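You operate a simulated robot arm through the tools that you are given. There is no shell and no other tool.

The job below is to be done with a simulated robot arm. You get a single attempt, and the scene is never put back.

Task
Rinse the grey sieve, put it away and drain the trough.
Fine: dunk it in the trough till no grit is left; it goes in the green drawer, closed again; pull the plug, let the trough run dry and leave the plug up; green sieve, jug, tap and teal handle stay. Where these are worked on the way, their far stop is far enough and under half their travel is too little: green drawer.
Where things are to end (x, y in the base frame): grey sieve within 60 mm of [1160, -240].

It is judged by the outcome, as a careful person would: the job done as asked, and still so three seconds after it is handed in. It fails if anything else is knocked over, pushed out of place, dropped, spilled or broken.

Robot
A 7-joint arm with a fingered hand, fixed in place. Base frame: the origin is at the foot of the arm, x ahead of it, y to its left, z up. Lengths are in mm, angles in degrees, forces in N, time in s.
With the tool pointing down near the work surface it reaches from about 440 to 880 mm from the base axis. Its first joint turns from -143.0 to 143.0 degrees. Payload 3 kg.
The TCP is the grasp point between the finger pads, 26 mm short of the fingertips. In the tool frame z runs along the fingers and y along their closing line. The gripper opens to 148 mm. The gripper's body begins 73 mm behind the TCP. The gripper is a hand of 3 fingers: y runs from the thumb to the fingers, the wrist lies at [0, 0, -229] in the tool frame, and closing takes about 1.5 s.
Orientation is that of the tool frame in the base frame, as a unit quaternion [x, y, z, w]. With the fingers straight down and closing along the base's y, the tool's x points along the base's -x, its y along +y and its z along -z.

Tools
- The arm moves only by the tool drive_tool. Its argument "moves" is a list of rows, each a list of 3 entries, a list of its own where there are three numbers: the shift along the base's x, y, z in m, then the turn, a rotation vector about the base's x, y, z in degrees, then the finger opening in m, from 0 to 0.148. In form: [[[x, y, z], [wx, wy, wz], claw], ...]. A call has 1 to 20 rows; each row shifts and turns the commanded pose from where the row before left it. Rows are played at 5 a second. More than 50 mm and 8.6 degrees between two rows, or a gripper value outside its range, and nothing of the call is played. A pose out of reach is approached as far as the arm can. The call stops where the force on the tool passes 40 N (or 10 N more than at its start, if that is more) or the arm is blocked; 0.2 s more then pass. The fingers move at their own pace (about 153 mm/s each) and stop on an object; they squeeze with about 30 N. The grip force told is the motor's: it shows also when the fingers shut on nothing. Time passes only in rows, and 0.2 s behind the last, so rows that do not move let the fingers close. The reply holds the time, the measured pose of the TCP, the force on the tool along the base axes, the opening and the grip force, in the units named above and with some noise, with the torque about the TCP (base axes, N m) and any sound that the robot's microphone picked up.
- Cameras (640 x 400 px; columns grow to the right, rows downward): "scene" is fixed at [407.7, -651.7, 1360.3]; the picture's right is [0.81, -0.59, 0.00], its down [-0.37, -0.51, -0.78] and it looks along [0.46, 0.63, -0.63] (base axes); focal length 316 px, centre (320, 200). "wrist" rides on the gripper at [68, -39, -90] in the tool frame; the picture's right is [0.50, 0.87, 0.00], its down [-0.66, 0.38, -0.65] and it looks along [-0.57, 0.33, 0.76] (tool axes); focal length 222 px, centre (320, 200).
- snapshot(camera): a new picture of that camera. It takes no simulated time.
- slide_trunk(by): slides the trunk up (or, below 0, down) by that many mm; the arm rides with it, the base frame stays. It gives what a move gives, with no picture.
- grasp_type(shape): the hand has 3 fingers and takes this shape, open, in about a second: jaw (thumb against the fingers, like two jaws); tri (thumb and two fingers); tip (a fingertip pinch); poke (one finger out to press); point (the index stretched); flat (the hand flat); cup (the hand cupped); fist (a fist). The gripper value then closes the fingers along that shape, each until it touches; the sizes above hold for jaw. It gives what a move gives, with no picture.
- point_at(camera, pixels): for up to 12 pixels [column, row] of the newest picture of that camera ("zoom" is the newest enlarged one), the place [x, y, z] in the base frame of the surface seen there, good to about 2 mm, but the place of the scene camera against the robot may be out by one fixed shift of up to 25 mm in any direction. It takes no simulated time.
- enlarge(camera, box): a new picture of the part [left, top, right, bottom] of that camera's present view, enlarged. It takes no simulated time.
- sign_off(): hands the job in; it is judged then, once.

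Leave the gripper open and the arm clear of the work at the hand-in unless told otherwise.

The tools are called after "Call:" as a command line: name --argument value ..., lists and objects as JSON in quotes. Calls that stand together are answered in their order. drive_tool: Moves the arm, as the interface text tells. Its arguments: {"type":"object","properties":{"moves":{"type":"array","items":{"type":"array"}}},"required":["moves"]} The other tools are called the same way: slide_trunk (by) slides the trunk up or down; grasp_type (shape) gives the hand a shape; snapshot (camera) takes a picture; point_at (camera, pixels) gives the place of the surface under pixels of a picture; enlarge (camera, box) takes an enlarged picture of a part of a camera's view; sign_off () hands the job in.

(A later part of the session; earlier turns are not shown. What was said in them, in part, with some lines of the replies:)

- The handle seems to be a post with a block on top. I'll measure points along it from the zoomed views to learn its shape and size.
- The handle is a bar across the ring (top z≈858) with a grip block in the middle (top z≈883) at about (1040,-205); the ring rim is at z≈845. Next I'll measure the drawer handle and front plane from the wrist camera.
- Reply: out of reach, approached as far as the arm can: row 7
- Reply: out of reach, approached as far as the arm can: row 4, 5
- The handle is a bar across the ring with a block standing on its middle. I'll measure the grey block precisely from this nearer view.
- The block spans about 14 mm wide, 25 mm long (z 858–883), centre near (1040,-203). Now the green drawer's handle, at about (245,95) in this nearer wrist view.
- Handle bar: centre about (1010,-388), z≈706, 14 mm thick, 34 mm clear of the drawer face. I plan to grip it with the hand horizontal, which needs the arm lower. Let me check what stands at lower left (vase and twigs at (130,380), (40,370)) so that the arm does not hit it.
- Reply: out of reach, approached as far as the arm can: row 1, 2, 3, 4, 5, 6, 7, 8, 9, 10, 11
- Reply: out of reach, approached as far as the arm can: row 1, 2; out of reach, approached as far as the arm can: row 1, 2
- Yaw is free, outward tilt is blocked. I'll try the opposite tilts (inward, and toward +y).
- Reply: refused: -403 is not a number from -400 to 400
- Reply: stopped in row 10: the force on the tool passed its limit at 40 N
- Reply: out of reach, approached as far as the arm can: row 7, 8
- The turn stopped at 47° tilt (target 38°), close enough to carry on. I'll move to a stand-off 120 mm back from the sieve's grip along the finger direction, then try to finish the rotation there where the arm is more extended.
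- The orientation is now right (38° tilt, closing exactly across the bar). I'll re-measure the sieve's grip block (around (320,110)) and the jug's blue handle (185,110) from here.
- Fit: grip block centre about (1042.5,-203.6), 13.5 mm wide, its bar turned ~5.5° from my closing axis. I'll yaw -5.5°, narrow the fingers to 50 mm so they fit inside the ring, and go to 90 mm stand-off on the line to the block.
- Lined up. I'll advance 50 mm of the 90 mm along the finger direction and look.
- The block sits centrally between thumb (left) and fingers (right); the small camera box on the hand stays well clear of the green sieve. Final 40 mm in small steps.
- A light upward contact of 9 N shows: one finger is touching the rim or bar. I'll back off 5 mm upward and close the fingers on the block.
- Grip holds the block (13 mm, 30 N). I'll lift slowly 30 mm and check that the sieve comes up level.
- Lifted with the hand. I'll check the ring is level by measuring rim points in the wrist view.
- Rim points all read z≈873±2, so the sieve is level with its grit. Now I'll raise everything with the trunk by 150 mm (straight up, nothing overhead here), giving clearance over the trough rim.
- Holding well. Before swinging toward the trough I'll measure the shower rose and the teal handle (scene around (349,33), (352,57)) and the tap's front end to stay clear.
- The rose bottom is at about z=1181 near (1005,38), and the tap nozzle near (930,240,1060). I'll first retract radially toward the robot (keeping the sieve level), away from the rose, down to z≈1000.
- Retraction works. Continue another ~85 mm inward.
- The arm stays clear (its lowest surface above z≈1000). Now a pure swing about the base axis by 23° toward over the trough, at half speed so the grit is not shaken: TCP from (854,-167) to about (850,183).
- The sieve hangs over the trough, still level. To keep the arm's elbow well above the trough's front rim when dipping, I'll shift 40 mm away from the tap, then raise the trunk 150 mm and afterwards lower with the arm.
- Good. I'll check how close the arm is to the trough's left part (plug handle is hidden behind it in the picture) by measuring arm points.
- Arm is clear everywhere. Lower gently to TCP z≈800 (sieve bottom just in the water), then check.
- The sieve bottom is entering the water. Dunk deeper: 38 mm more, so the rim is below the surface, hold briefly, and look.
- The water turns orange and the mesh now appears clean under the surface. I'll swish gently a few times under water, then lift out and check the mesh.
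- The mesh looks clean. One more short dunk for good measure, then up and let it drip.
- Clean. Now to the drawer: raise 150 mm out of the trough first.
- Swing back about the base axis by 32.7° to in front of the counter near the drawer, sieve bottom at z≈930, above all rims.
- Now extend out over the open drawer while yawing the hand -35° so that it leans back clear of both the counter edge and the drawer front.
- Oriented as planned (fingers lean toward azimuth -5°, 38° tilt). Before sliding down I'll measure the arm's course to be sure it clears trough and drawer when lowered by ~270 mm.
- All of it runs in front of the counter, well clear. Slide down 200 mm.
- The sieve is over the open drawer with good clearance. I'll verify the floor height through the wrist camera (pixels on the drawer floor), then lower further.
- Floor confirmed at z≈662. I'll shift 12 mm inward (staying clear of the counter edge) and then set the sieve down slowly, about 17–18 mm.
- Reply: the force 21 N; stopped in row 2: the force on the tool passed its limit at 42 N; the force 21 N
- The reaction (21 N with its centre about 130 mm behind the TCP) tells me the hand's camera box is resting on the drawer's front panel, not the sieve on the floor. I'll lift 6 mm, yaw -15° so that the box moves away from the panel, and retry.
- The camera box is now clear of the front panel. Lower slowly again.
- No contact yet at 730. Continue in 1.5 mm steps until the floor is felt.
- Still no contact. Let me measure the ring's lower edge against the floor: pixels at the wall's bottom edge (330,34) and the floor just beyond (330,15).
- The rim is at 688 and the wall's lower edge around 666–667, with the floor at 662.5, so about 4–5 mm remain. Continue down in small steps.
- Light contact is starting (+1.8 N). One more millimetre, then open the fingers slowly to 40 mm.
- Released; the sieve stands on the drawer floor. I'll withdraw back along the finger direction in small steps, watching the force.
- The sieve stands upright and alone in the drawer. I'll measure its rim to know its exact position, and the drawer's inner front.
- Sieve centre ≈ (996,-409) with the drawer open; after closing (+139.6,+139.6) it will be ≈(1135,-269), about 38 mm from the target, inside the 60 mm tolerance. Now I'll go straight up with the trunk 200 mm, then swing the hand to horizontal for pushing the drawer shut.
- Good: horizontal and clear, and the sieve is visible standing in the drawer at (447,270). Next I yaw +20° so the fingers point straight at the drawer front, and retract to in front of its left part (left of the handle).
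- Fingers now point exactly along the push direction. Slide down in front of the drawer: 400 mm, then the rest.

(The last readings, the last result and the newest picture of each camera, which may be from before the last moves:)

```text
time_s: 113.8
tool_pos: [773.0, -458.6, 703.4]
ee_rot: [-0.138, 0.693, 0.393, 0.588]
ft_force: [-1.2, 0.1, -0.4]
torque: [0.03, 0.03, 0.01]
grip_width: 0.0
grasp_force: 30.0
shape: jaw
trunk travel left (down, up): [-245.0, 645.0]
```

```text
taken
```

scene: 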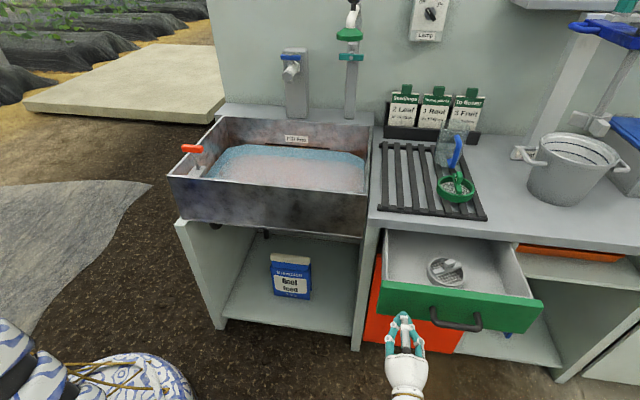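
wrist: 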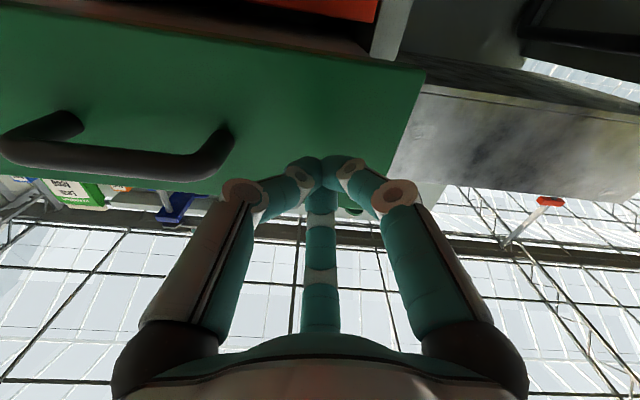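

Fingertips face the panel just left of the handle. I'll push along (0.707,0.707) gently: first 108 mm, with the force limit as guard.

Call:
drive_tool --moves '[[[0.0035, 0.0106, 0], [0, 0, 0], 0.0], [[0.0064, 0.0064, 0], [0, 0, 0], 0.0], [[0.0064, 0.0064, 0], [0, 0, 0], 0.0], [[0.0064, 0.0064, 0], [0, 0, 0], 0.0], [[0.0064, 0.0064, 0], [0, 0, 0], 0.0], [[0.0064, 0.0064, 0], [0, 0, 0], 0.0], [[0.0064, 0.0064, 0], [0, 0, 0], 0.0], [[0.0064, 0.0064, 0], [0, 0, 0], 0.0], [[0.0064, 0.0064, 0], [0, 0, 0], 0.0], [[0.0064, 0.0064, 0], [0, 0, 0], 0.0], [[0.0064, 0.0064, 0], [0, 0, 0], 0.0], [[0.0064, 0.0064, 0], [0, 0, 0], 0.0], [[0, 0, 0], [0, 0, 0], 0.0]]'

Call:
snapshot --camera "scene"

```text
time_s: 116.6
tool_pos: [848.4, -376.3, 702.5]
ee_rot: [-0.138, 0.693, 0.393, 0.588]
ft_force: [0.1, 0.2, 0.6]
torque: [-0.01, 0.01, 0.01]
grip_width: 0.1
grasp_force: 29.8
shape: jaw
trunk travel left (down, up): [-245.0, 645.0]
```

```text
taken
```

scene: 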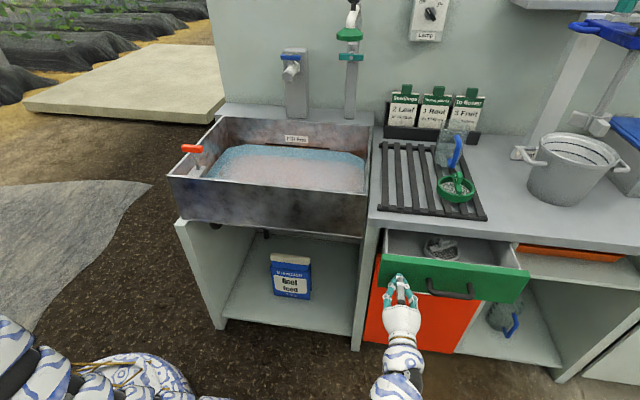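

The drawer is sliding in with the sieve standing still in it. Continue ~108 mm.

Call:
drive_tool --moves '[[[0.0064, 0.0064, 0], [0, 0, 0], 0.0], [[0.0064, 0.0064, 0], [0, 0, 0], 0.0], [[0.0064, 0.0064, 0], [0, 0, 0], 0.0], [[0.0064, 0.0064, 0], [0, 0, 0], 0.0], [[0.0064, 0.0064, 0], [0, 0, 0], 0.0], [[0.0064, 0.0064, 0], [0, 0, 0], 0.0], [[0.0064, 0.0064, 0], [0, 0, 0], 0.0], [[0.0064, 0.0064, 0], [0, 0, 0], 0.0], [[0.0064, 0.0064, 0], [0, 0, 0], 0.0], [[0.0064, 0.0064, 0], [0, 0, 0], 0.0], [[0.0064, 0.0064, 0], [0, 0, 0], 0.0], [[0.0064, 0.0064, 0], [0, 0, 0], 0.0], [[0, 0, 0], [0, 0, 0], 0.0]]'

Call:
enlarge --camera "scene" --box '[360, 200, 540, 330]'

```text
time_s: 119.4
tool_pos: [923.9, -300.3, 703.3]
ee_rot: [-0.138, 0.693, 0.394, 0.588]
ft_force: [0.8, -1.0, -1.0]
torque: [0.03, 0.01, -0.01]
grip_width: 0.0
grasp_force: 30.6
shape: jaw
trunk travel left (down, up): [-245.0, 645.0]
```

```text
3.08 times, centred on (450, 265) of scene
```

zoom: 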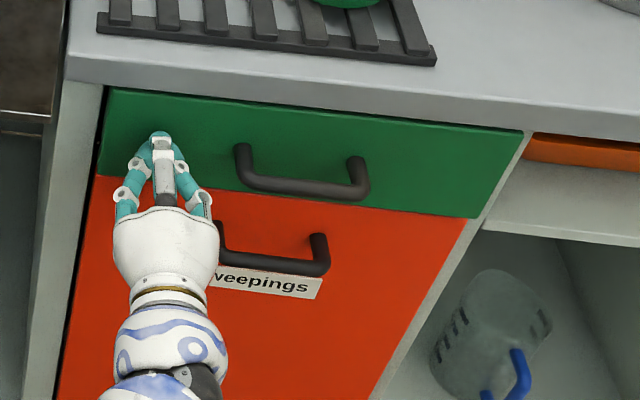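

Almost shut. Press the last ~14 mm slowly until the stop is felt.

Call:
drive_tool --moves '[[[0.0028, 0.0028, 0], [0, 0, 0], 0.0], [[0.0028, 0.0028, 0], [0, 0, 0], 0.0], [[0.0028, 0.0028, 0], [0, 0, 0], 0.0], [[0.0028, 0.0028, 0], [0, 0, 0], 0.0], [[0.0028, 0.0028, 0], [0, 0, 0], 0.0], [[0.0028, 0.0028, 0], [0, 0, 0], 0.0], [[0, 0, 0], [0, 0, 0], 0.0]]'

Call:
enlarge --camera "scene" --box '[360, 200, 540, 330]'

```text
time_s: 120.5
tool_pos: [935.4, -294.0, 702.4]
ee_rot: [-0.137, 0.694, 0.391, 0.589]
ft_force: [-34.5, -22.6, 2.3]
torque: [0.17, -0.19, 0.18]
grip_width: 0.0
grasp_force: 29.9
shape: jaw
trunk travel left (down, up): [-245.0, 645.0]
stopped in row 5: the force on the tool passed its limit at 46 N (the readings are from after the stop); the commanded pose is now the measured one
```

```text
3.08 times, centred on (450, 265) of scene
```

zoom: 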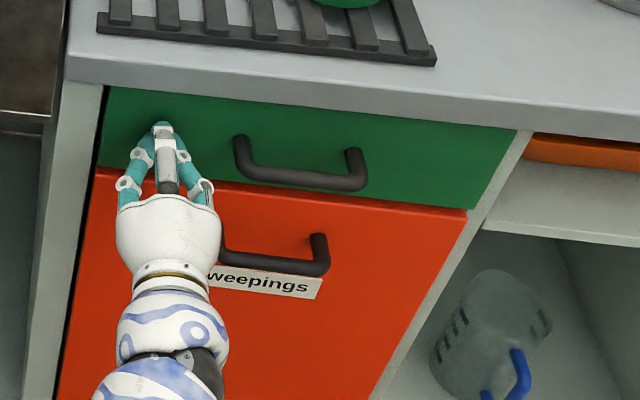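

The stop was felt (~41 N) with the tips at the original face plane, so the drawer is shut. Back away 150 mm and verify.

Call:
drive_tool --moves '[[[-0.005, -0.005, 0], [0, 0, 0], 0.0], [[-0.02, -0.02, 0], [0, 0, 0], 0.0], [[-0.028, -0.028, 0], [0, 0, 0], 0.0], [[-0.028, -0.028, 0], [0, 0, 0], 0.0], [[-0.028, -0.028, 0], [0, 0, 0], 0.0], [[0, 0, 0], [0, 0, 0], 0.0]]'

Call:
snapshot --camera "scene"

Call:
snapshot --camera "wrist"

Call:
enlarge --camera "scene" --box '[360, 200, 540, 330]'

Call:
point_at --camera "zoom" --pixels '[[130, 120], [200, 150], [300, 130], [440, 150], [420, 195], [120, 160], [250, 300], [400, 300]]'

```text
time_s: 121.9
tool_pos: [828.1, -398.2, 701.7]
ee_rot: [-0.138, 0.694, 0.392, 0.588]
ft_force: [0.5, 1.0, -0.9]
torque: [0.0, -0.02, 0.02]
grip_width: 0.0
grasp_force: 29.8
shape: jaw
trunk travel left (down, up): [-245.0, 645.0]
```

```text
taken
```

scene: 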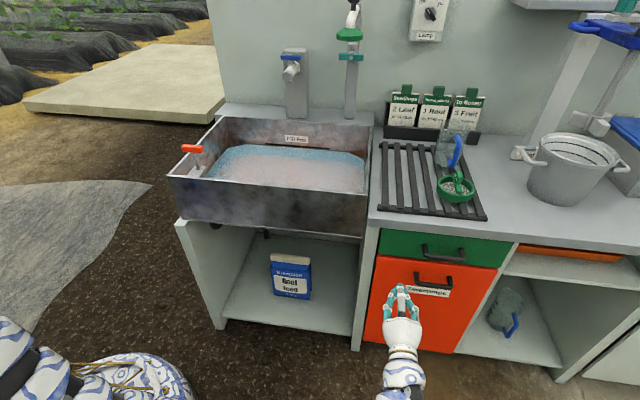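

```text
taken
```

wrist: 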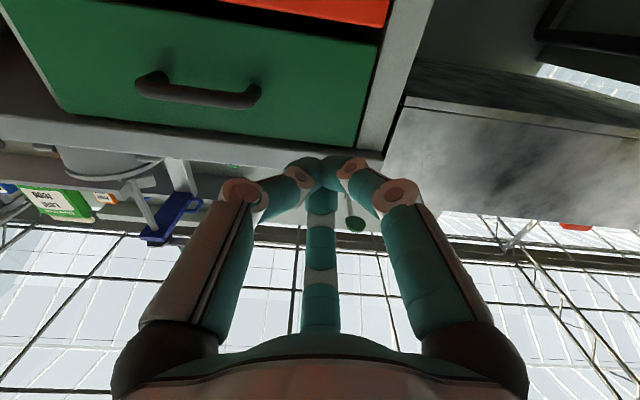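

```text
3.08 times, centred on (450, 265) of scene
```

zoom: 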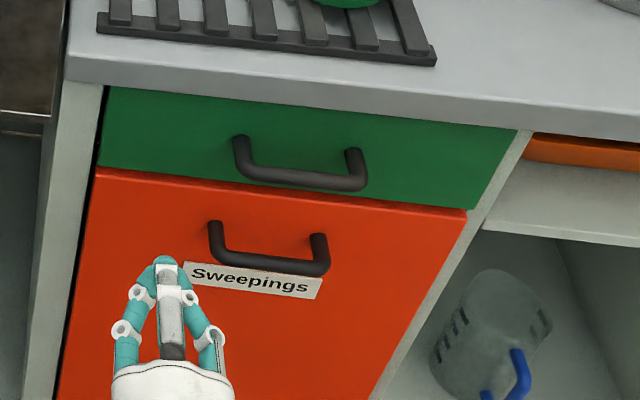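

```text
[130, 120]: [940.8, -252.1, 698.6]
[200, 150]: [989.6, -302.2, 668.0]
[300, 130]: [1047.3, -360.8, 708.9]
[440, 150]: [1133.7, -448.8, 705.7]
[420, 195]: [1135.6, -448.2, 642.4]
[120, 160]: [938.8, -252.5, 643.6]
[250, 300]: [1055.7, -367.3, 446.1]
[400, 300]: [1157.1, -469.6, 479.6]
```

Face reads the same plane as at the start (v≈485 in the scene frame), so the green drawer is closed. Now for the plug: I'll raise the trunk 400 mm, then swing the hand down to vertical about the wrist.

Call:
slide_trunk --by 400

Call:
drive_tool --moves '[[[0, 0, -0.02], [-5.8, 5.8, 0], 0.05], [[-0.005, -0.005, -0.025], [-5.8, 5.8, 0], 0.08], [[-0.008, -0.008, -0.025], [-5.8, 5.8, 0], 0.08], [[-0.01, -0.01, -0.025], [-5.8, 5.8, 0], 0.08], [[-0.012, -0.012, -0.02], [-5.8, 5.8, 0], 0.08], [[-0.014, -0.014, -0.015], [-5.8, 5.8, 0], 0.08], [[-0.016, -0.016, -0.01], [-5.8, 5.8, 0], 0.08], [[-0.018, -0.018, -0.005], [-5.8, 5.8, 0], 0.08], [[-0.019, -0.019, 0], [-5.8, 5.8, 0], 0.08], [[-0.02, -0.02, 0], [-5.8, 5.8, 0], 0.08], [[-0.02, -0.02, 0], [-5.7, 5.7, 0], 0.08], [[0, 0, 0], [0, 0, 0], 0.08]]'

Call:
snapshot --camera "scene"

```text
time_s: 125.8
tool_pos: [827.4, -399.1, 1102.7]
ee_rot: [-0.138, 0.694, 0.392, 0.588]
ft_force: [0.7, 0.0, -0.2]
torque: [0.04, -0.01, -0.01]
grip_width: 0.0
grasp_force: 30.0
shape: jaw
trunk travel left (down, up): [-645.0, 245.0]
```

```text
time_s: 128.3
tool_pos: [684.6, -541.1, 957.1]
ee_rot: [-0.196, 0.981, -0.001, 0.0]
ft_force: [0.1, -1.2, 0.0]
torque: [0.06, -0.05, -0.01]
grip_width: 79.9
grasp_force: 0.1
shape: jaw
trunk travel left (down, up): [-645.0, 245.0]
```

```text
taken
```

scene: 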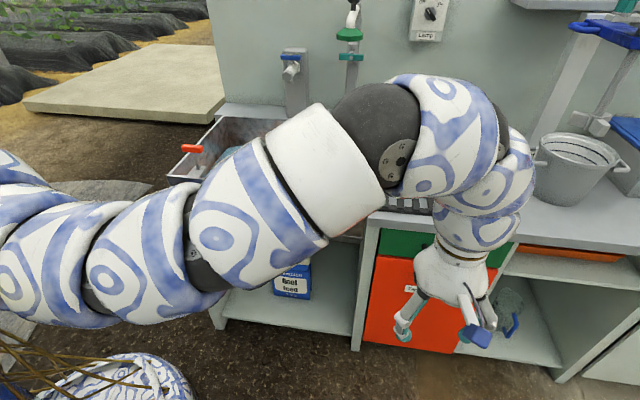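

Hand is vertical. Raise 80 mm more with the trunk, then retract radially to about 680 mm from the axis before swinging round to the plug.

Call:
slide_trunk --by 80

Call:
drive_tool --moves '[[[-0.025, 0.0198, 0], [0, 0, 0], 0.08], [[-0.025, 0.0198, 0], [0, 0, 0], 0.08], [[-0.025, 0.0198, 0], [0, 0, 0], 0.08], [[-0.025, 0.0198, 0], [0, 0, 0], 0.08], [[-0.025, 0.0198, 0], [0, 0, 0], 0.08], [[-0.025, 0.0198, 0], [0, 0, 0], 0.08], [[0, 0, 0], [0, 0, 0], 0.08]]'

Call:
snapshot --camera "scene"

```text
time_s: 129.5
tool_pos: [686.5, -540.0, 1035.1]
ee_rot: [-0.196, 0.981, -0.001, 0.0]
ft_force: [0.1, -0.3, 0.0]
torque: [-0.02, 0.0, 0.0]
grip_width: 80.0
grasp_force: 0.1
shape: jaw
trunk travel left (down, up): [-725.0, 165.0]
```

```text
time_s: 131.1
tool_pos: [539.8, -412.7, 1016.1]
ee_rot: [-0.197, 0.98, -0.001, 0.0]
ft_force: [-1.0, -0.3, 0.5]
torque: [0.02, 0.02, -0.01]
grip_width: 80.0
grasp_force: 0.0
shape: jaw
out of reach, approached as far as the arm can: row 1, 2, 3
trunk travel left (down, up): [-725.0, 165.0]
```

```text
taken
```

scene: 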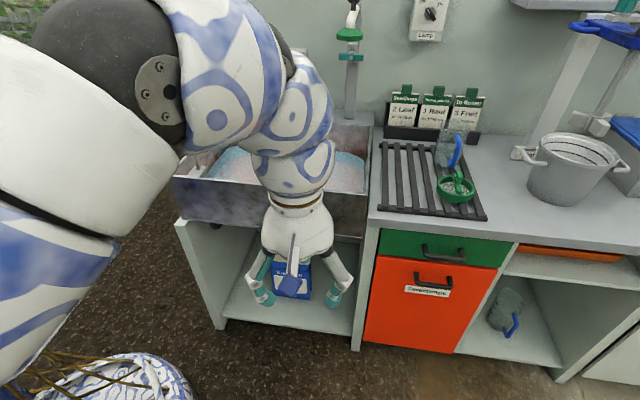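

Fine, the arm ended at r≈680 mm, z≈1016. Now swing about the base axis by 40° toward the plug, high above the trough rim.

Call:
drive_tool --moves '[[[0.0141, 0.0191, 0], [0, 0, 2], 0.08], [[0.0134, 0.0196, 0], [0, 0, 2], 0.08], [[0.0127, 0.02, 0], [0, 0, 2], 0.08], [[0.012, 0.0205, 0], [0, 0, 2], 0.08], [[0.0113, 0.0209, 0], [0, 0, 2], 0.08], [[0.0106, 0.0213, 0], [0, 0, 2], 0.08], [[0.0098, 0.0216, 0], [0, 0, 2], 0.08], [[0.009, 0.0219, 0], [0, 0, 2], 0.08], [[0.0083, 0.0222, 0], [0, 0, 2], 0.08], [[0.0075, 0.0225, 0], [0, 0, 2], 0.08], [[0.0067, 0.0228, 0], [0, 0, 2], 0.08], [[0.0059, 0.023, 0], [0, 0, 2], 0.08], [[0.0051, 0.0232, 0], [0, 0, 2], 0.08], [[0.0043, 0.0233, 0], [0, 0, 2], 0.08], [[0.0035, 0.0235, 0], [0, 0, 2], 0.08], [[0.0026, 0.0236, 0], [0, 0, 2], 0.08], [[0.0018, 0.0237, 0], [0, 0, 2], 0.08], [[0.001, 0.0237, 0], [0, 0, 2], 0.08], [[0.0002, 0.0237, 0], [0, 0, 2], 0.08], [[-0.0007, 0.0237, 0], [0, 0, 2], 0.08]]'

Call:
snapshot --camera "scene"

Call:
snapshot --camera "wrist"

```text
time_s: 135.3
tool_pos: [679.0, 32.0, 1015.2]
ee_rot: [-0.519, 0.854, -0.002, 0.0]
ft_force: [0.9, -0.5, 0.7]
torque: [-0.03, -0.06, 0.03]
grip_width: 80.0
grasp_force: 0.1
shape: jaw
trunk travel left (down, up): [-725.0, 165.0]
```

```text
taken
```

scene: 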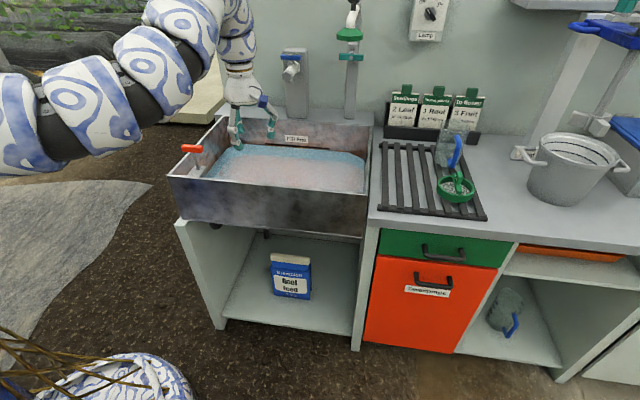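

```text
taken
```

wrist: 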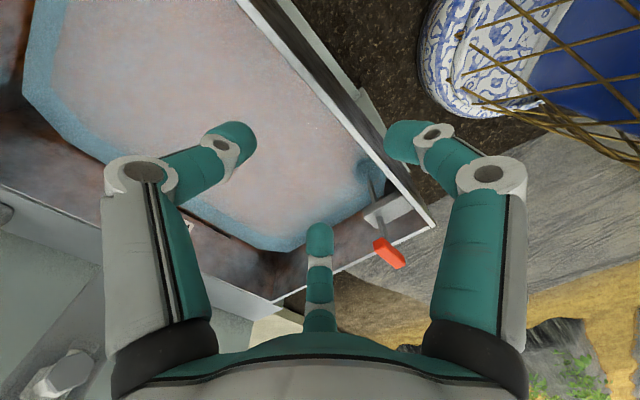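

The red T-handle is visible in the wrist view at (388,252). I'll enlarge and measure it.

Call:
enlarge --camera "wrist" --box '[350, 160, 440, 280]'

Call:
point_at --camera "wrist" --pixels '[[376, 241], [383, 248], [390, 255], [397, 262], [403, 265], [392, 246], [380, 252], [378, 228], [375, 215], [400, 205], [385, 215], [432, 227]]'

Call:
enlarge --camera "scene" --box '[165, 130, 235, 190]'

Call:
point_at --camera "zoom" --pixels '[[205, 105], [230, 105], [270, 103], [320, 110], [335, 115], [210, 135], [270, 145], [320, 145], [290, 190], [310, 250], [330, 245], [270, 290]]'

```text
3.33 times, centred on (395, 220) of wrist
```

zoom: 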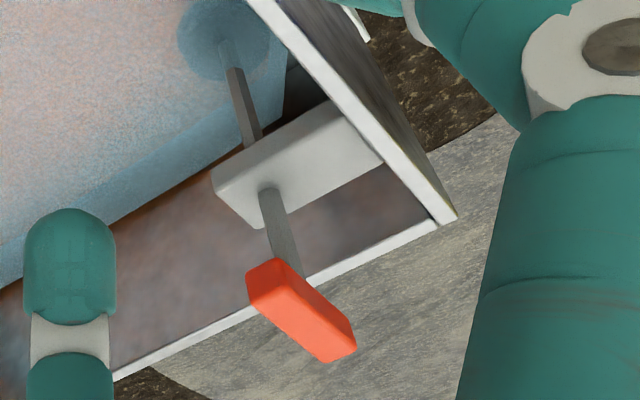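

```text
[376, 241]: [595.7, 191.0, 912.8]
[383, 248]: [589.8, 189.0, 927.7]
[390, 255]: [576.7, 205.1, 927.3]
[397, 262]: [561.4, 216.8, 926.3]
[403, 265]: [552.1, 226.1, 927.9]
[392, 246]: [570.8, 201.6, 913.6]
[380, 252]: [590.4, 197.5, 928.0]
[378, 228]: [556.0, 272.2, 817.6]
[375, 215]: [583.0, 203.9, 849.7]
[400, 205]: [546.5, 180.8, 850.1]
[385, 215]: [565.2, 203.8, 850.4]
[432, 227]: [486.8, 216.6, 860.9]
```

```text
6.67 times, centred on (200, 160) of scene
```

zoom: 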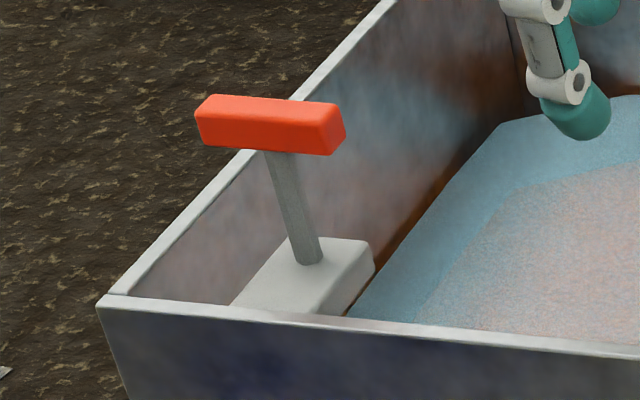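

```text
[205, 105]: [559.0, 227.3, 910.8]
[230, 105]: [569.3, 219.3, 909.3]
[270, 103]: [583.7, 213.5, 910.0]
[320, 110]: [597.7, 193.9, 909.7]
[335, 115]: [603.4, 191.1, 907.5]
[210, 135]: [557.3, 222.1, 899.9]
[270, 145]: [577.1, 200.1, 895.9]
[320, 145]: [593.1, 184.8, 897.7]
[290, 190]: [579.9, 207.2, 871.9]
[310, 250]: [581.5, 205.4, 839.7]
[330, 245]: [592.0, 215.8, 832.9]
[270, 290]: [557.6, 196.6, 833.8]
```

T-handle: centre ≈ (576,207), top z≈927.5, bar ~63 mm long at about -42° azimuth, ~20 mm thick. A swing of 17° brings one finger in front of and two behind the bar. I'll move above it.

Call:
drive_tool --moves '[[[-0.0129, 0.0219, 0], [0, 0, 2.13], 0.08], [[-0.0129, 0.0219, 0], [0, 0, 2.13], 0.08], [[-0.0129, 0.0219, 0], [0, 0, 2.13], 0.08], [[-0.0129, 0.0219, 0], [0, 0, 2.13], 0.08], [[-0.0129, 0.0219, 0], [0, 0, 2.13], 0.08], [[-0.0129, 0.0219, 0], [0, 0, 2.13], 0.08], [[-0.0129, 0.0219, 0], [0, 0, 2.13], 0.08], [[-0.0127, 0.0217, 0], [0, 0, 2.13], 0.08], [[0, 0, 0], [0, 0, 0], 0.08]]'

Call:
snapshot --camera "scene"

Call:
snapshot --camera "wrist"

```text
time_s: 137.3
tool_pos: [575.1, 207.7, 1015.3]
ee_rot: [-0.64, 0.768, -0.002, 0.0]
ft_force: [0.0, 0.6, 0.1]
torque: [0.01, -0.03, -0.02]
grip_width: 79.9
grasp_force: 0.1
shape: jaw
trunk travel left (down, up): [-725.0, 165.0]
```

```text
taken
```

scene: 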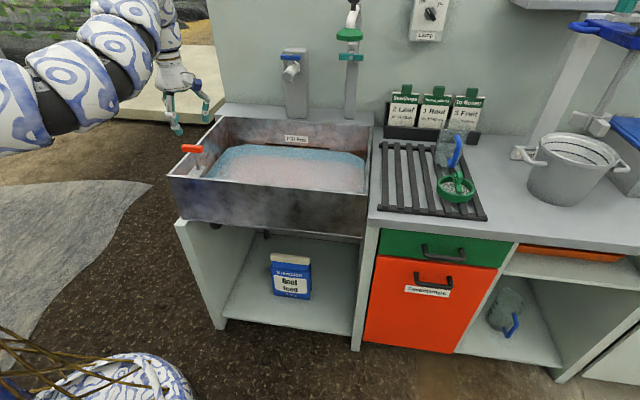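

```text
taken
```

wrist: 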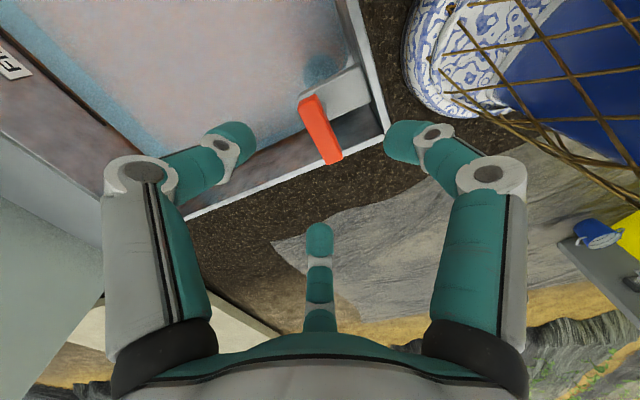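

The bar lies between the fingers. I'll measure its top surface from here for the final alignment.

Call:
enlarge --camera "wrist" --box '[280, 70, 370, 180]'

Call:
point_at --camera "wrist" --pixels '[[303, 100], [310, 98], [318, 97], [307, 112], [325, 112], [315, 130], [332, 130], [323, 150], [340, 150], [330, 162], [340, 157], [320, 125]]'

```text
3.64 times, centred on (325, 125) of wrist
```

zoom: 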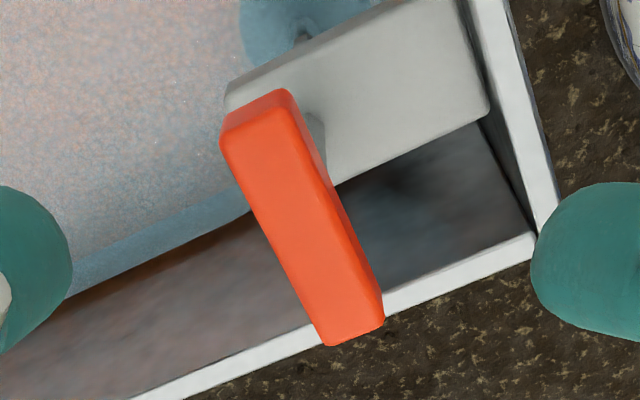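

```text
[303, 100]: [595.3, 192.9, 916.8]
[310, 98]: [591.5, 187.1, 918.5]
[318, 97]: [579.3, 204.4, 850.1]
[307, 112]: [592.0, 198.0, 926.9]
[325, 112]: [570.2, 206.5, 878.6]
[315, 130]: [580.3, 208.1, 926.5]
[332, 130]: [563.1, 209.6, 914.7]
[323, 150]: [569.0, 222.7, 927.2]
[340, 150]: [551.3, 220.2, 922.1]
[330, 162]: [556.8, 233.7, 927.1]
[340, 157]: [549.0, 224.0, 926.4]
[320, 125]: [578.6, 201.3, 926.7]
```

The bar is 14 mm thick, centre (572,208.6), aligned exactly along the trough front. Correct 3 mm and yaw -4.6°, then lower around the bar.

Call:
drive_tool --moves '[[[-0.003, 0.001, -0.01], [0, 0, -4.6], 0.07], [[0, 0, -0.02], [0, 0, 0], 0.07], [[0, 0, -0.02], [0, 0, 0], 0.07], [[0, 0, -0.02], [0, 0, 0], 0.07], [[0, 0, 0], [0, 0, 0], 0.07]]'

Call:
snapshot --camera "wrist"

Call:
enlarge --camera "scene" --box '[120, 60, 280, 200]'

```text
time_s: 138.5
tool_pos: [572.8, 208.5, 946.0]
ee_rot: [-0.609, 0.793, -0.001, 0.001]
ft_force: [-0.9, 0.3, -0.1]
torque: [-0.02, -0.03, 0.01]
grip_width: 70.3
grasp_force: 0.1
shape: jaw
trunk travel left (down, up): [-725.0, 165.0]
```

```text
taken
```

wrist: 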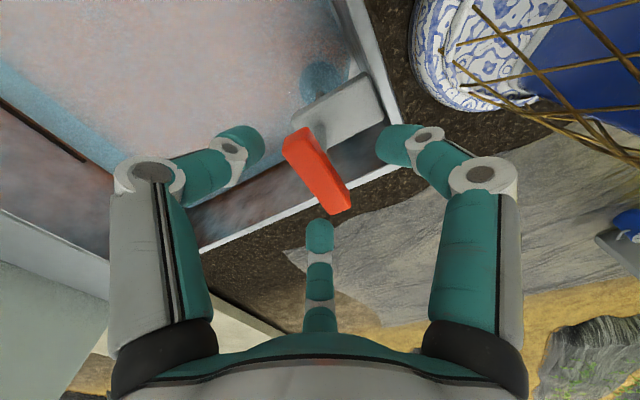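

```text
2.86 times, centred on (200, 130) of scene
```

zoom: 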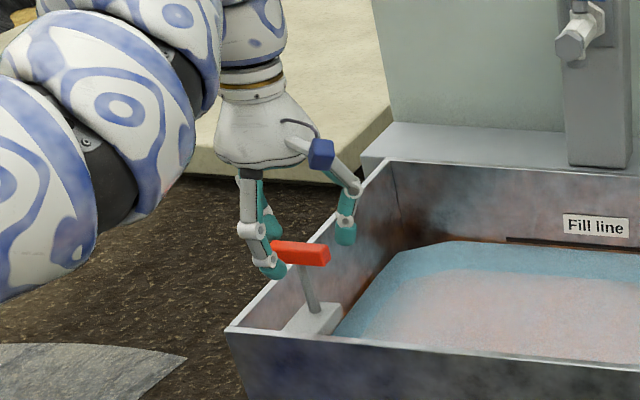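

Fingers straddle the bar. Lower the remaining 32 mm.

Call:
drive_tool --moves '[[[0, 0, -0.011], [0, 0, 0], 0.07], [[0, 0, -0.011], [0, 0, 0], 0.07], [[0, 0, -0.01], [0, 0, 0], 0.07], [[0, 0, 0], [0, 0, 0], 0.07]]'

Call:
snapshot --camera "wrist"

Call:
enlarge --camera "scene" --box '[140, 90, 260, 200]'

```text
time_s: 139.5
tool_pos: [572.5, 209.6, 913.8]
ee_rot: [-0.609, 0.793, 0.0, 0.001]
ft_force: [-0.1, -0.1, -0.5]
torque: [0.01, 0.02, 0.01]
grip_width: 70.3
grasp_force: 0.0
shape: jaw
trunk travel left (down, up): [-725.0, 165.0]
```

```text
taken
```

wrist: 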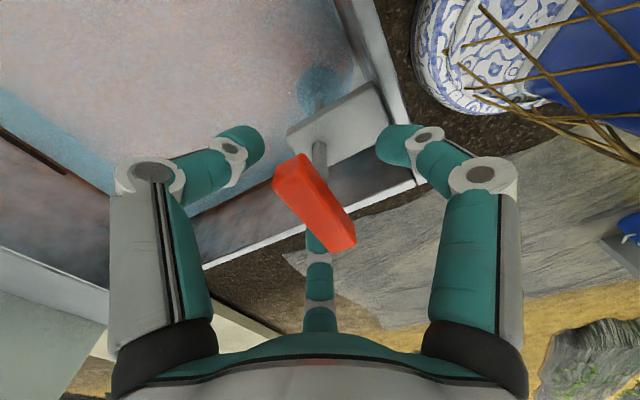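

```text
3.64 times, centred on (200, 145) of scene
```

zoom: 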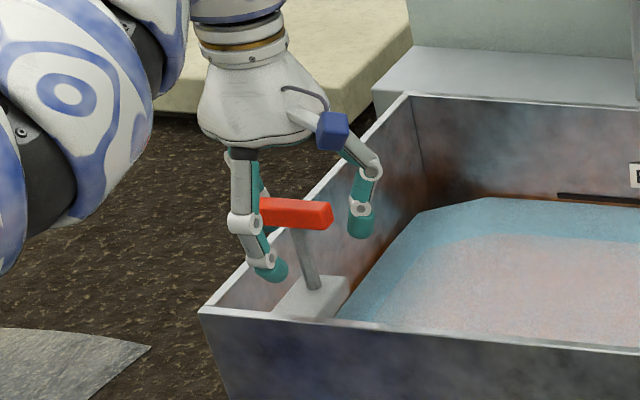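

No contact so far, bar is between the fingers. Close the grip.

Call:
drive_tool --moves '[[[0, 0, 0], [0, 0, 0], 0.04], [[0, 0, 0], [0, 0, 0], 0.02], [[0, 0, 0], [0, 0, 0], 0.0], [[0, 0, 0], [0, 0, 0], 0.0], [[0, 0, 0], [0, 0, 0], 0.0], [[0, 0, 0], [0, 0, 0], 0.0], [[0, 0, 0], [0, 0, 0], 0.0]]'

Call:
snapshot --camera "wrist"

Call:
enlarge --camera "scene" --box '[140, 90, 260, 200]'

```text
time_s: 141.1
tool_pos: [573.6, 209.3, 914.3]
ee_rot: [-0.61, 0.793, -0.001, 0.001]
ft_force: [11.5, 6.3, -0.2]
torque: [-0.08, 0.35, 0.41]
grip_width: 22.0
grasp_force: 30.3
shape: jaw
trunk travel left (down, up): [-725.0, 165.0]
```

```text
taken
```

wrist: 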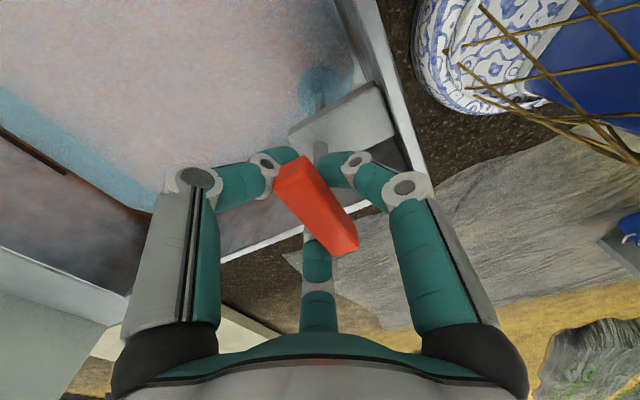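

```text
3.64 times, centred on (200, 145) of scene
```

zoom: 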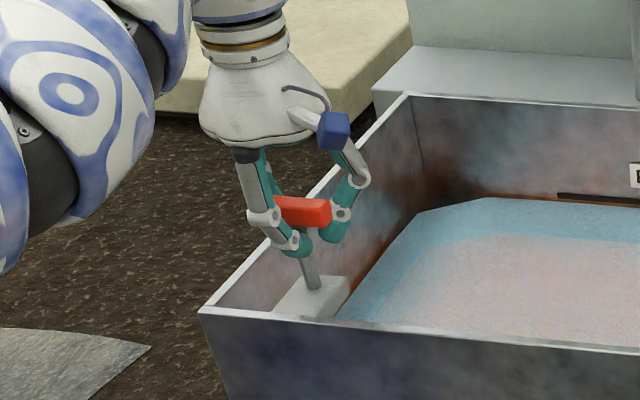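

Gripped, with the fingertips also hooked under the bar. Pull up slowly, 8 mm per step, 40 mm.

Call:
drive_tool --moves '[[[0, 0, 0.008], [0, 0, 0], 0.0], [[0, 0, 0.008], [0, 0, 0], 0.0], [[0, 0, 0.008], [0, 0, 0], 0.0], [[0, 0, 0.008], [0, 0, 0], 0.0], [[0, 0, 0.008], [0, 0, 0], 0.0], [[0, 0, 0], [0, 0, 0], 0.0]]'

Call:
snapshot --camera "wrist"

Call:
enlarge --camera "scene" --box '[140, 80, 380, 240]'

```text
time_s: 142.5
tool_pos: [573.7, 209.3, 952.2]
ee_rot: [-0.608, 0.794, -0.001, -0.001]
ft_force: [10.7, 10.3, 0.0]
torque: [-0.05, 0.43, 0.53]
grip_width: 21.9
grasp_force: 29.4
shape: jaw
trunk travel left (down, up): [-725.0, 165.0]
```

```text
taken
```

wrist: 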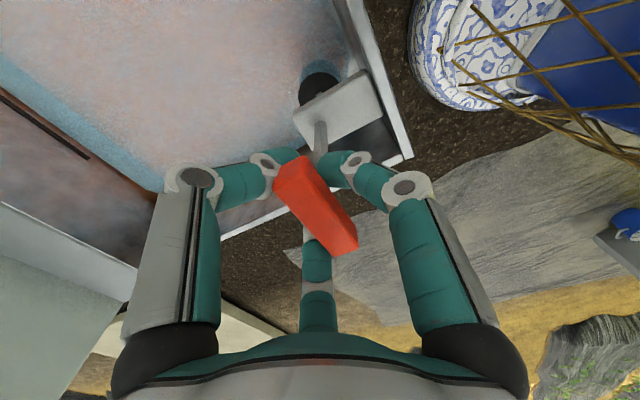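

```text
2.50 times, centred on (260, 160) of scene
```

zoom: 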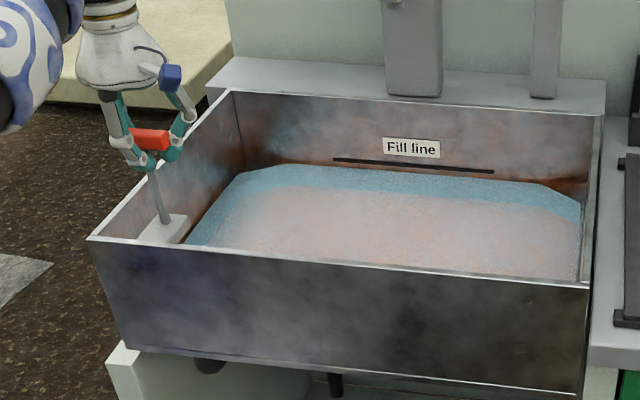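

The plug is coming up (dark plug visible below the bracket) and the water level is falling. Continue upward until its stop.

Call:
drive_tool --moves '[[[0, 0, 0.006], [0, 0, 0], 0.0], [[0, 0, 0.006], [0, 0, 0], 0.0], [[0, 0, 0.006], [0, 0, 0], 0.0], [[0, 0, 0.006], [0, 0, 0], 0.0], [[0, 0, 0.006], [0, 0, 0], 0.0], [[0, 0, 0.006], [0, 0, 0], 0.0], [[0, 0, 0.006], [0, 0, 0], 0.0], [[0, 0, 0], [0, 0, 0], 0.0]]'

Call:
snapshot --camera "wrist"

Call:
enlarge --camera "scene" --box '[140, 80, 380, 240]'

```text
time_s: 143.1
tool_pos: [573.8, 209.4, 958.5]
ee_rot: [-0.609, 0.793, -0.001, -0.004]
ft_force: [15.7, 13.0, -36.0]
torque: [-0.04, 0.49, 0.61]
grip_width: 19.7
grasp_force: 29.9
shape: jaw
trunk travel left (down, up): [-725.0, 165.0]
stopped in row 3: the force on the tool passed its limit at 47 N (the readings are from after the stop); the commanded pose is now the measured one
```

```text
taken
```

wrist: 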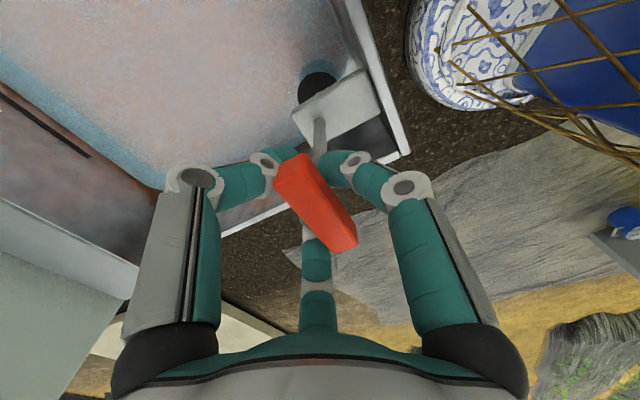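

```text
2.50 times, centred on (260, 160) of scene
```

zoom: 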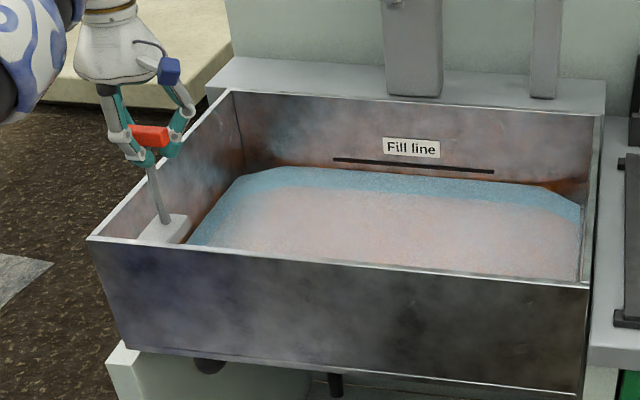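

The plug is at its upper stop (pull 36 N). I'll ease 2 mm to relieve the strain and hold while the trough drains.

Call:
drive_tool --moves '[[[0, 0, -0.002], [0, 0, 0], 0.0], [[0, 0, 0], [0, 0, 0], 0.0], [[0, 0, 0], [0, 0, 0], 0.0], [[0, 0, 0], [0, 0, 0], 0.0], [[0, 0, 0], [0, 0, 0], 0.0], [[0, 0, 0], [0, 0, 0], 0.0], [[0, 0, 0], [0, 0, 0], 0.0], [[0, 0, 0], [0, 0, 0], 0.0], [[0, 0, 0], [0, 0, 0], 0.0], [[0, 0, 0], [0, 0, 0], 0.0], [[0, 0, 0], [0, 0, 0], 0.0], [[0, 0, 0], [0, 0, 0], 0.0], [[0, 0, 0], [0, 0, 0], 0.0], [[0, 0, 0], [0, 0, 0], 0.0], [[0, 0, 0], [0, 0, 0], 0.0], [[0, 0, 0], [0, 0, 0], 0.0], [[0, 0, 0], [0, 0, 0], 0.0], [[0, 0, 0], [0, 0, 0], 0.0], [[0, 0, 0], [0, 0, 0], 0.0], [[0, 0, 0], [0, 0, 0], 0.0]]'

Call:
enlarge --camera "scene" --box '[140, 80, 380, 240]'

```text
time_s: 147.3
tool_pos: [572.9, 210.1, 958.1]
ee_rot: [-0.609, 0.793, -0.001, -0.003]
ft_force: [16.9, 20.1, -25.4]
torque: [0.06, 0.47, 0.71]
grip_width: 19.9
grasp_force: 30.3
shape: jaw
trunk travel left (down, up): [-725.0, 165.0]
```

```text
2.50 times, centred on (260, 160) of scene
```

zoom: 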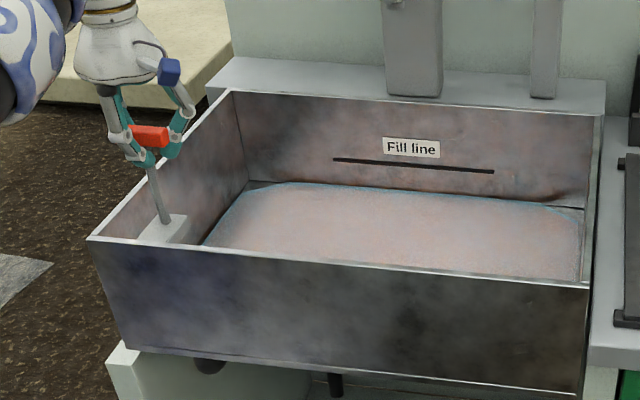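

Draining steadily. Ease a little more and keep waiting.

Call:
drive_tool --moves '[[[0, 0, -0.002], [0, 0, 0], 0.0], [[0, 0, 0], [0, 0, 0], 0.0], [[0, 0, 0], [0, 0, 0], 0.0], [[0, 0, 0], [0, 0, 0], 0.0], [[0, 0, 0], [0, 0, 0], 0.0], [[0, 0, 0], [0, 0, 0], 0.0], [[0, 0, 0], [0, 0, 0], 0.0], [[0, 0, 0], [0, 0, 0], 0.0], [[0, 0, 0], [0, 0, 0], 0.0], [[0, 0, 0], [0, 0, 0], 0.0], [[0, 0, 0], [0, 0, 0], 0.0], [[0, 0, 0], [0, 0, 0], 0.0], [[0, 0, 0], [0, 0, 0], 0.0], [[0, 0, 0], [0, 0, 0], 0.0], [[0, 0, 0], [0, 0, 0], 0.0], [[0, 0, 0], [0, 0, 0], 0.0], [[0, 0, 0], [0, 0, 0], 0.0], [[0, 0, 0], [0, 0, 0], 0.0], [[0, 0, 0], [0, 0, 0], 0.0], [[0, 0, 0], [0, 0, 0], 0.0]]'

Call:
drive_tool --moves '[[[0, 0, 0], [0, 0, 0], 0.0], [[0, 0, 0], [0, 0, 0], 0.0], [[0, 0, 0], [0, 0, 0], 0.0], [[0, 0, 0], [0, 0, 0], 0.0], [[0, 0, 0], [0, 0, 0], 0.0], [[0, 0, 0], [0, 0, 0], 0.0], [[0, 0, 0], [0, 0, 0], 0.0], [[0, 0, 0], [0, 0, 0], 0.0], [[0, 0, 0], [0, 0, 0], 0.0], [[0, 0, 0], [0, 0, 0], 0.0], [[0, 0, 0], [0, 0, 0], 0.0], [[0, 0, 0], [0, 0, 0], 0.0], [[0, 0, 0], [0, 0, 0], 0.0], [[0, 0, 0], [0, 0, 0], 0.0], [[0, 0, 0], [0, 0, 0], 0.0], [[0, 0, 0], [0, 0, 0], 0.0], [[0, 0, 0], [0, 0, 0], 0.0], [[0, 0, 0], [0, 0, 0], 0.0], [[0, 0, 0], [0, 0, 0], 0.0], [[0, 0, 0], [0, 0, 0], 0.0]]'

Call:
enlarge --camera "scene" --box '[140, 80, 380, 240]'

```text
time_s: 151.5
tool_pos: [573.0, 208.6, 955.6]
ee_rot: [-0.609, 0.794, -0.001, -0.003]
ft_force: [20.8, 23.6, -6.2]
torque: [0.09, 0.37, 0.9]
grip_width: 20.4
grasp_force: 30.3
shape: jaw
trunk travel left (down, up): [-725.0, 165.0]
```

```text
time_s: 155.7
tool_pos: [572.5, 209.2, 956.0]
ee_rot: [-0.608, 0.794, -0.001, -0.002]
ft_force: [21.5, 24.9, -5.9]
torque: [0.08, 0.33, 0.93]
grip_width: 20.3
grasp_force: 29.5
shape: jaw
trunk travel left (down, up): [-725.0, 165.0]
```

```text
2.50 times, centred on (260, 160) of scene
```

zoom: 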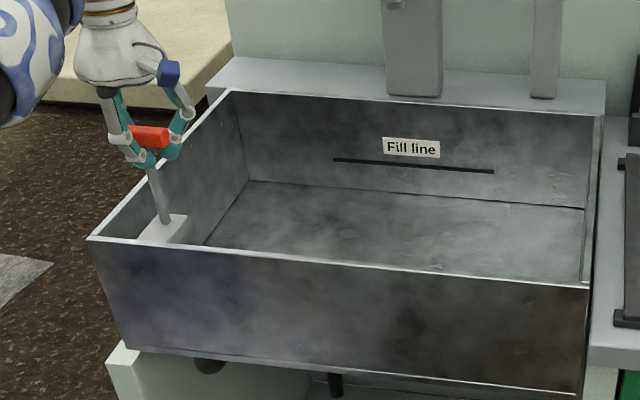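

The trough has run dry. There is a 33 N sideways strain in the grip, so I'll shift 3 mm along (0.7,0.7) to relax it, then open slowly and see whether the plug stays up.

Call:
drive_tool --moves '[[[0.002, 0.002, 0], [0, 0, 0], 0.0], [[0, 0, 0], [0, 0, 0], 0.0], [[0, 0, 0], [0, 0, 0], 0.0]]'

Call:
drive_tool --moves '[[[0, 0, 0], [0, 0, 0], 0.025], [[0, 0, 0], [0, 0, 0], 0.03], [[0, 0, 0], [0, 0, 0], 0.035], [[0, 0, 0], [0, 0, 0], 0.045], [[0, 0, 0], [0, 0, 0], 0.055], [[0, 0, 0], [0, 0, 0], 0.06], [[0, 0, 0], [0, 0, 0], 0.06]]'

Call:
snapshot --camera "wrist"

Call:
enlarge --camera "scene" --box '[140, 80, 380, 240]'

```text
time_s: 156.5
tool_pos: [574.9, 210.0, 956.9]
ee_rot: [-0.608, 0.794, 0.0, -0.003]
ft_force: [7.4, 9.1, -8.6]
torque: [-0.05, 0.54, 0.5]
grip_width: 20.5
grasp_force: 30.1
shape: jaw
trunk travel left (down, up): [-725.0, 165.0]
```

```text
time_s: 158.1
tool_pos: [573.8, 209.6, 958.1]
ee_rot: [-0.609, 0.793, -0.001, -0.001]
ft_force: [-0.3, 0.3, -0.4]
torque: [0.0, 0.0, 0.03]
grip_width: 59.6
grasp_force: 0.0
shape: jaw
trunk travel left (down, up): [-725.0, 165.0]
```

```text
taken
```

wrist: 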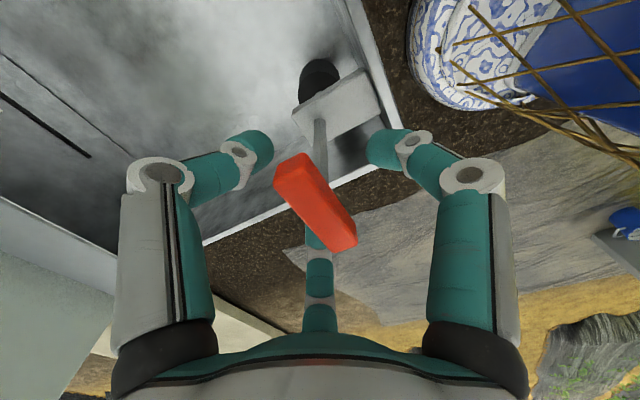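

```text
2.50 times, centred on (260, 160) of scene
```

zoom: 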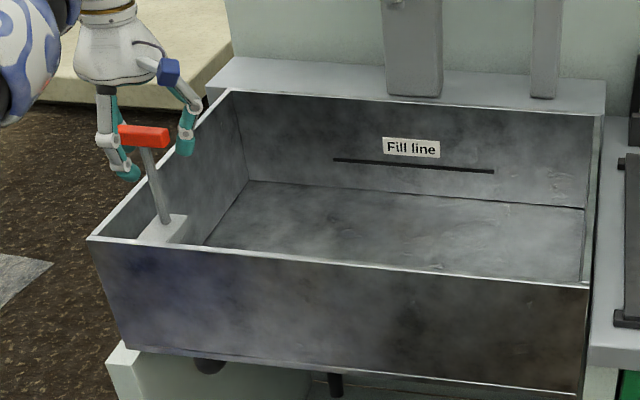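

The plug stays up on its own (bar unchanged, hand open). I'll measure the bar height, then open wider and rise straight up.

Call:
point_at --camera "wrist" --pixels '[[300, 180], [315, 205], [335, 235], [318, 75], [330, 100]]'

Call:
drive_tool --moves '[[[0, 0, 0], [0, 0, 0], 0.08], [[0, 0, 0], [0, 0, 0], 0.09], [[0, 0, 0.01], [0, 0, 0], 0.09], [[0, 0, 0.015], [0, 0, 0], 0.09], [[0, 0, 0.025], [0, 0, 0], 0.09], [[0, 0, 0.03], [0, 0, 0], 0.09], [[0, 0, 0.03], [0, 0, 0], 0.09], [[0, 0, 0], [0, 0, 0], 0.09]]'

Call:
snapshot --camera "wrist"

Call:
snapshot --camera "scene"

```text
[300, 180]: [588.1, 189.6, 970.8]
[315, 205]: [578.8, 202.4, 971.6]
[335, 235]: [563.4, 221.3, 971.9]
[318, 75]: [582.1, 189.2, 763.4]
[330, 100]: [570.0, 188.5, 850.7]
```

```text
time_s: 159.9
tool_pos: [573.6, 210.0, 1016.5]
ee_rot: [-0.609, 0.794, 0.0, -0.001]
ft_force: [-0.1, -0.8, 0.1]
torque: [-0.04, -0.02, 0.0]
grip_width: 89.3
grasp_force: 0.0
shape: jaw
out of reach, approached as far as the arm can: row 6, 7
trunk travel left (down, up): [-725.0, 165.0]
```

```text
taken
```

wrist: 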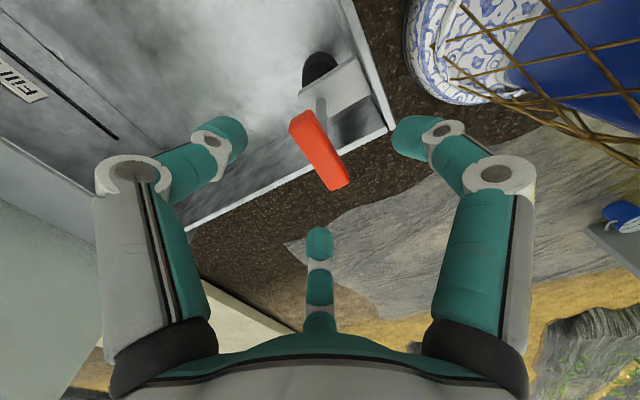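

```text
taken
```

scene: 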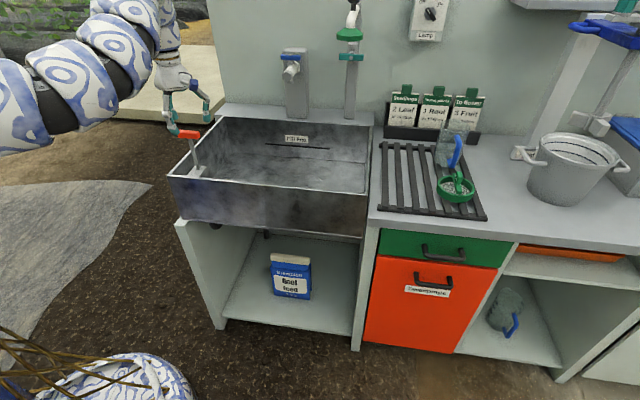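

T-handle top now at z≈971.5 (was 927.5), holding. I'll rise 120 mm with the trunk to clear it fully, then swing back away from the work.

Call:
slide_trunk --by 120

Call:
drive_tool --moves '[[[0.014, -0.0235, 0], [0, 0, -2.2], 0.09], [[0.0133, -0.0235, 0], [0, 0, -2.2], 0.09], [[0.0125, -0.0235, 0], [0, 0, -2.2], 0.09], [[0.0115, -0.0235, 0], [0, 0, -2.2], 0.09], [[0.0105, -0.0235, 0], [0, 0, -2.2], 0.09], [[0.0095, -0.0235, 0], [0, 0, -2.2], 0.09], [[0.0085, -0.0235, 0], [0, 0, -2.2], 0.09], [[0, -0.0235, 0], [0, 0, -2.2], 0.09], [[0, -0.0235, 0], [0, 0, -2.2], 0.09], [[-0.003, -0.0235, 0], [0, 0, -2.2], 0.09], [[-0.004, -0.0235, 0], [0, 0, -2.2], 0.09], [[-0.005, -0.0235, 0], [0, 0, -2.2], 0.09], [[-0.006, -0.0235, 0], [0, 0, -2.2], 0.09], [[-0.007, -0.0235, 0], [0, 0, -2.2], 0.09], [[-0.008, -0.0235, 0], [0, 0, -2.2], 0.09], [[-0.009, -0.0235, 0], [0, 0, -2.2], 0.09], [[0, 0, 0], [0, 0, 0], 0.09]]'

Call:
snapshot --camera "scene"

```text
time_s: 161.4
tool_pos: [573.5, 210.1, 1135.9]
ee_rot: [-0.608, 0.794, 0.0, 0.0]
ft_force: [-0.6, -0.1, -0.8]
torque: [-0.01, 0.0, 0.01]
grip_width: 89.1
grasp_force: 0.1
shape: jaw
trunk travel left (down, up): [-845.0, 45.0]
```

```text
time_s: 165.0
tool_pos: [612.5, -164.4, 1137.0]
ee_rot: [-0.341, 0.94, 0.0, 0.002]
ft_force: [0.4, -0.2, 0.0]
torque: [0.01, -0.01, -0.01]
grip_width: 89.4
grasp_force: 0.2
shape: jaw
trunk travel left (down, up): [-845.0, 45.0]
```

```text
taken
```

scene: 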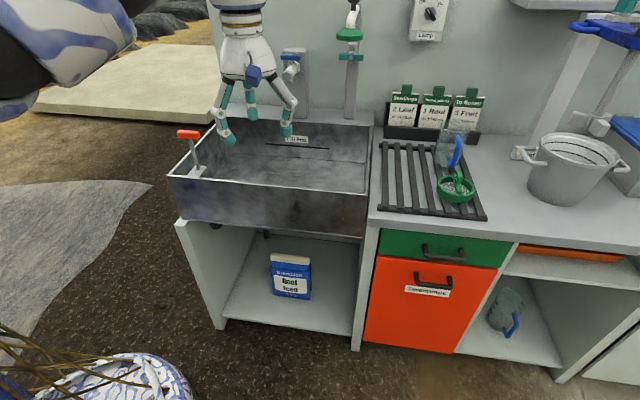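

Arm is clear, gripper open. Final check with enlarged views of trough/plug and of the rack and drawers.

Call:
enlarge --camera "scene" --box '[150, 100, 390, 250]'

Call:
enlarge --camera "scene" --box '[360, 120, 540, 310]'

Call:
point_at --camera "scene" --pixels '[[187, 132], [400, 240], [450, 240], [490, 250], [456, 188], [457, 140]]'

```text
2.67 times, centred on (270, 175) of scene
```

zoom: 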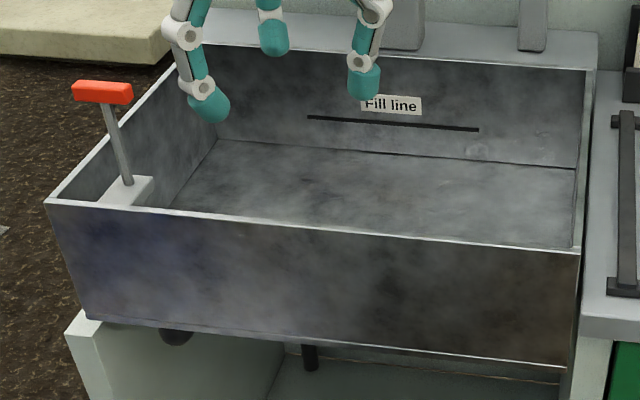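

```text
2.11 times, centred on (450, 215) of scene
```

zoom: 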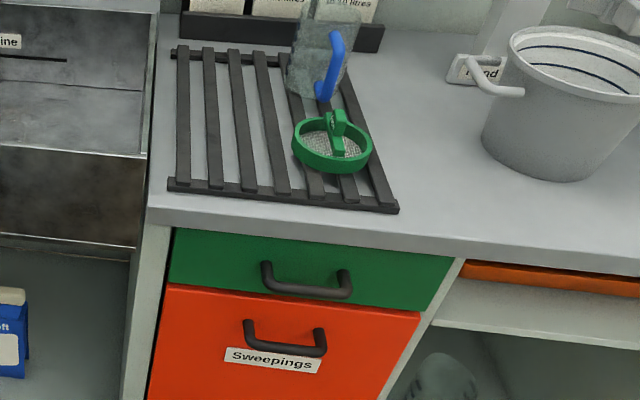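

```text
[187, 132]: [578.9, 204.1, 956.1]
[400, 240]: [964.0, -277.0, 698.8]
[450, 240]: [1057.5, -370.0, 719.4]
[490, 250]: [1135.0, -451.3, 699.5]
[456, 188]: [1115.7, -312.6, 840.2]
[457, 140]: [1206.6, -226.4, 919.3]
```

Checked: the trough is empty, the plug is up and holding, and the green drawer is shut on its original plane. The green sieve, jug, tap and teal handle are where they were. The hand is open and clear, in front of and above the trough. I'm handing in now.

Call:
sign_off

```text
The job is handed in.
```

The grey sieve is rinsed and put away, the green drawer is shut on it, and the trough is drained. I handed the job in, but no verdict has come back.

- **Sieve:** I dunked it twice in the trough and the mesh looked clean afterwards. By my estimate it ended near [1135, -269], about 38 mm from the target. I worked that out from its position before the drawer closed, because I couldn't see it once the drawer was shut.
- **Green drawer:** I pulled it to its far stop, about 197 mm, then pushed it closed until it hit its stop. Its front measures back at the starting position.
- **Trough:** it ran dry with the plug pulled. The plug handle sits about 44 mm higher than before and stayed up after I let go.
- **Everything else:** the green sieve measured the same place as at the start. The jug, tap and teal handle look unchanged in the last pictures.
- **One contact:** while I lowered the sieve, the hand's camera box pressed on the top of the drawer front with about 20 N, briefly over 40 N. I lifted off and turned the hand away from it. Nothing looked damaged in the later pictures.

The hand is open and clear, in front of the trough at about z = 1137.
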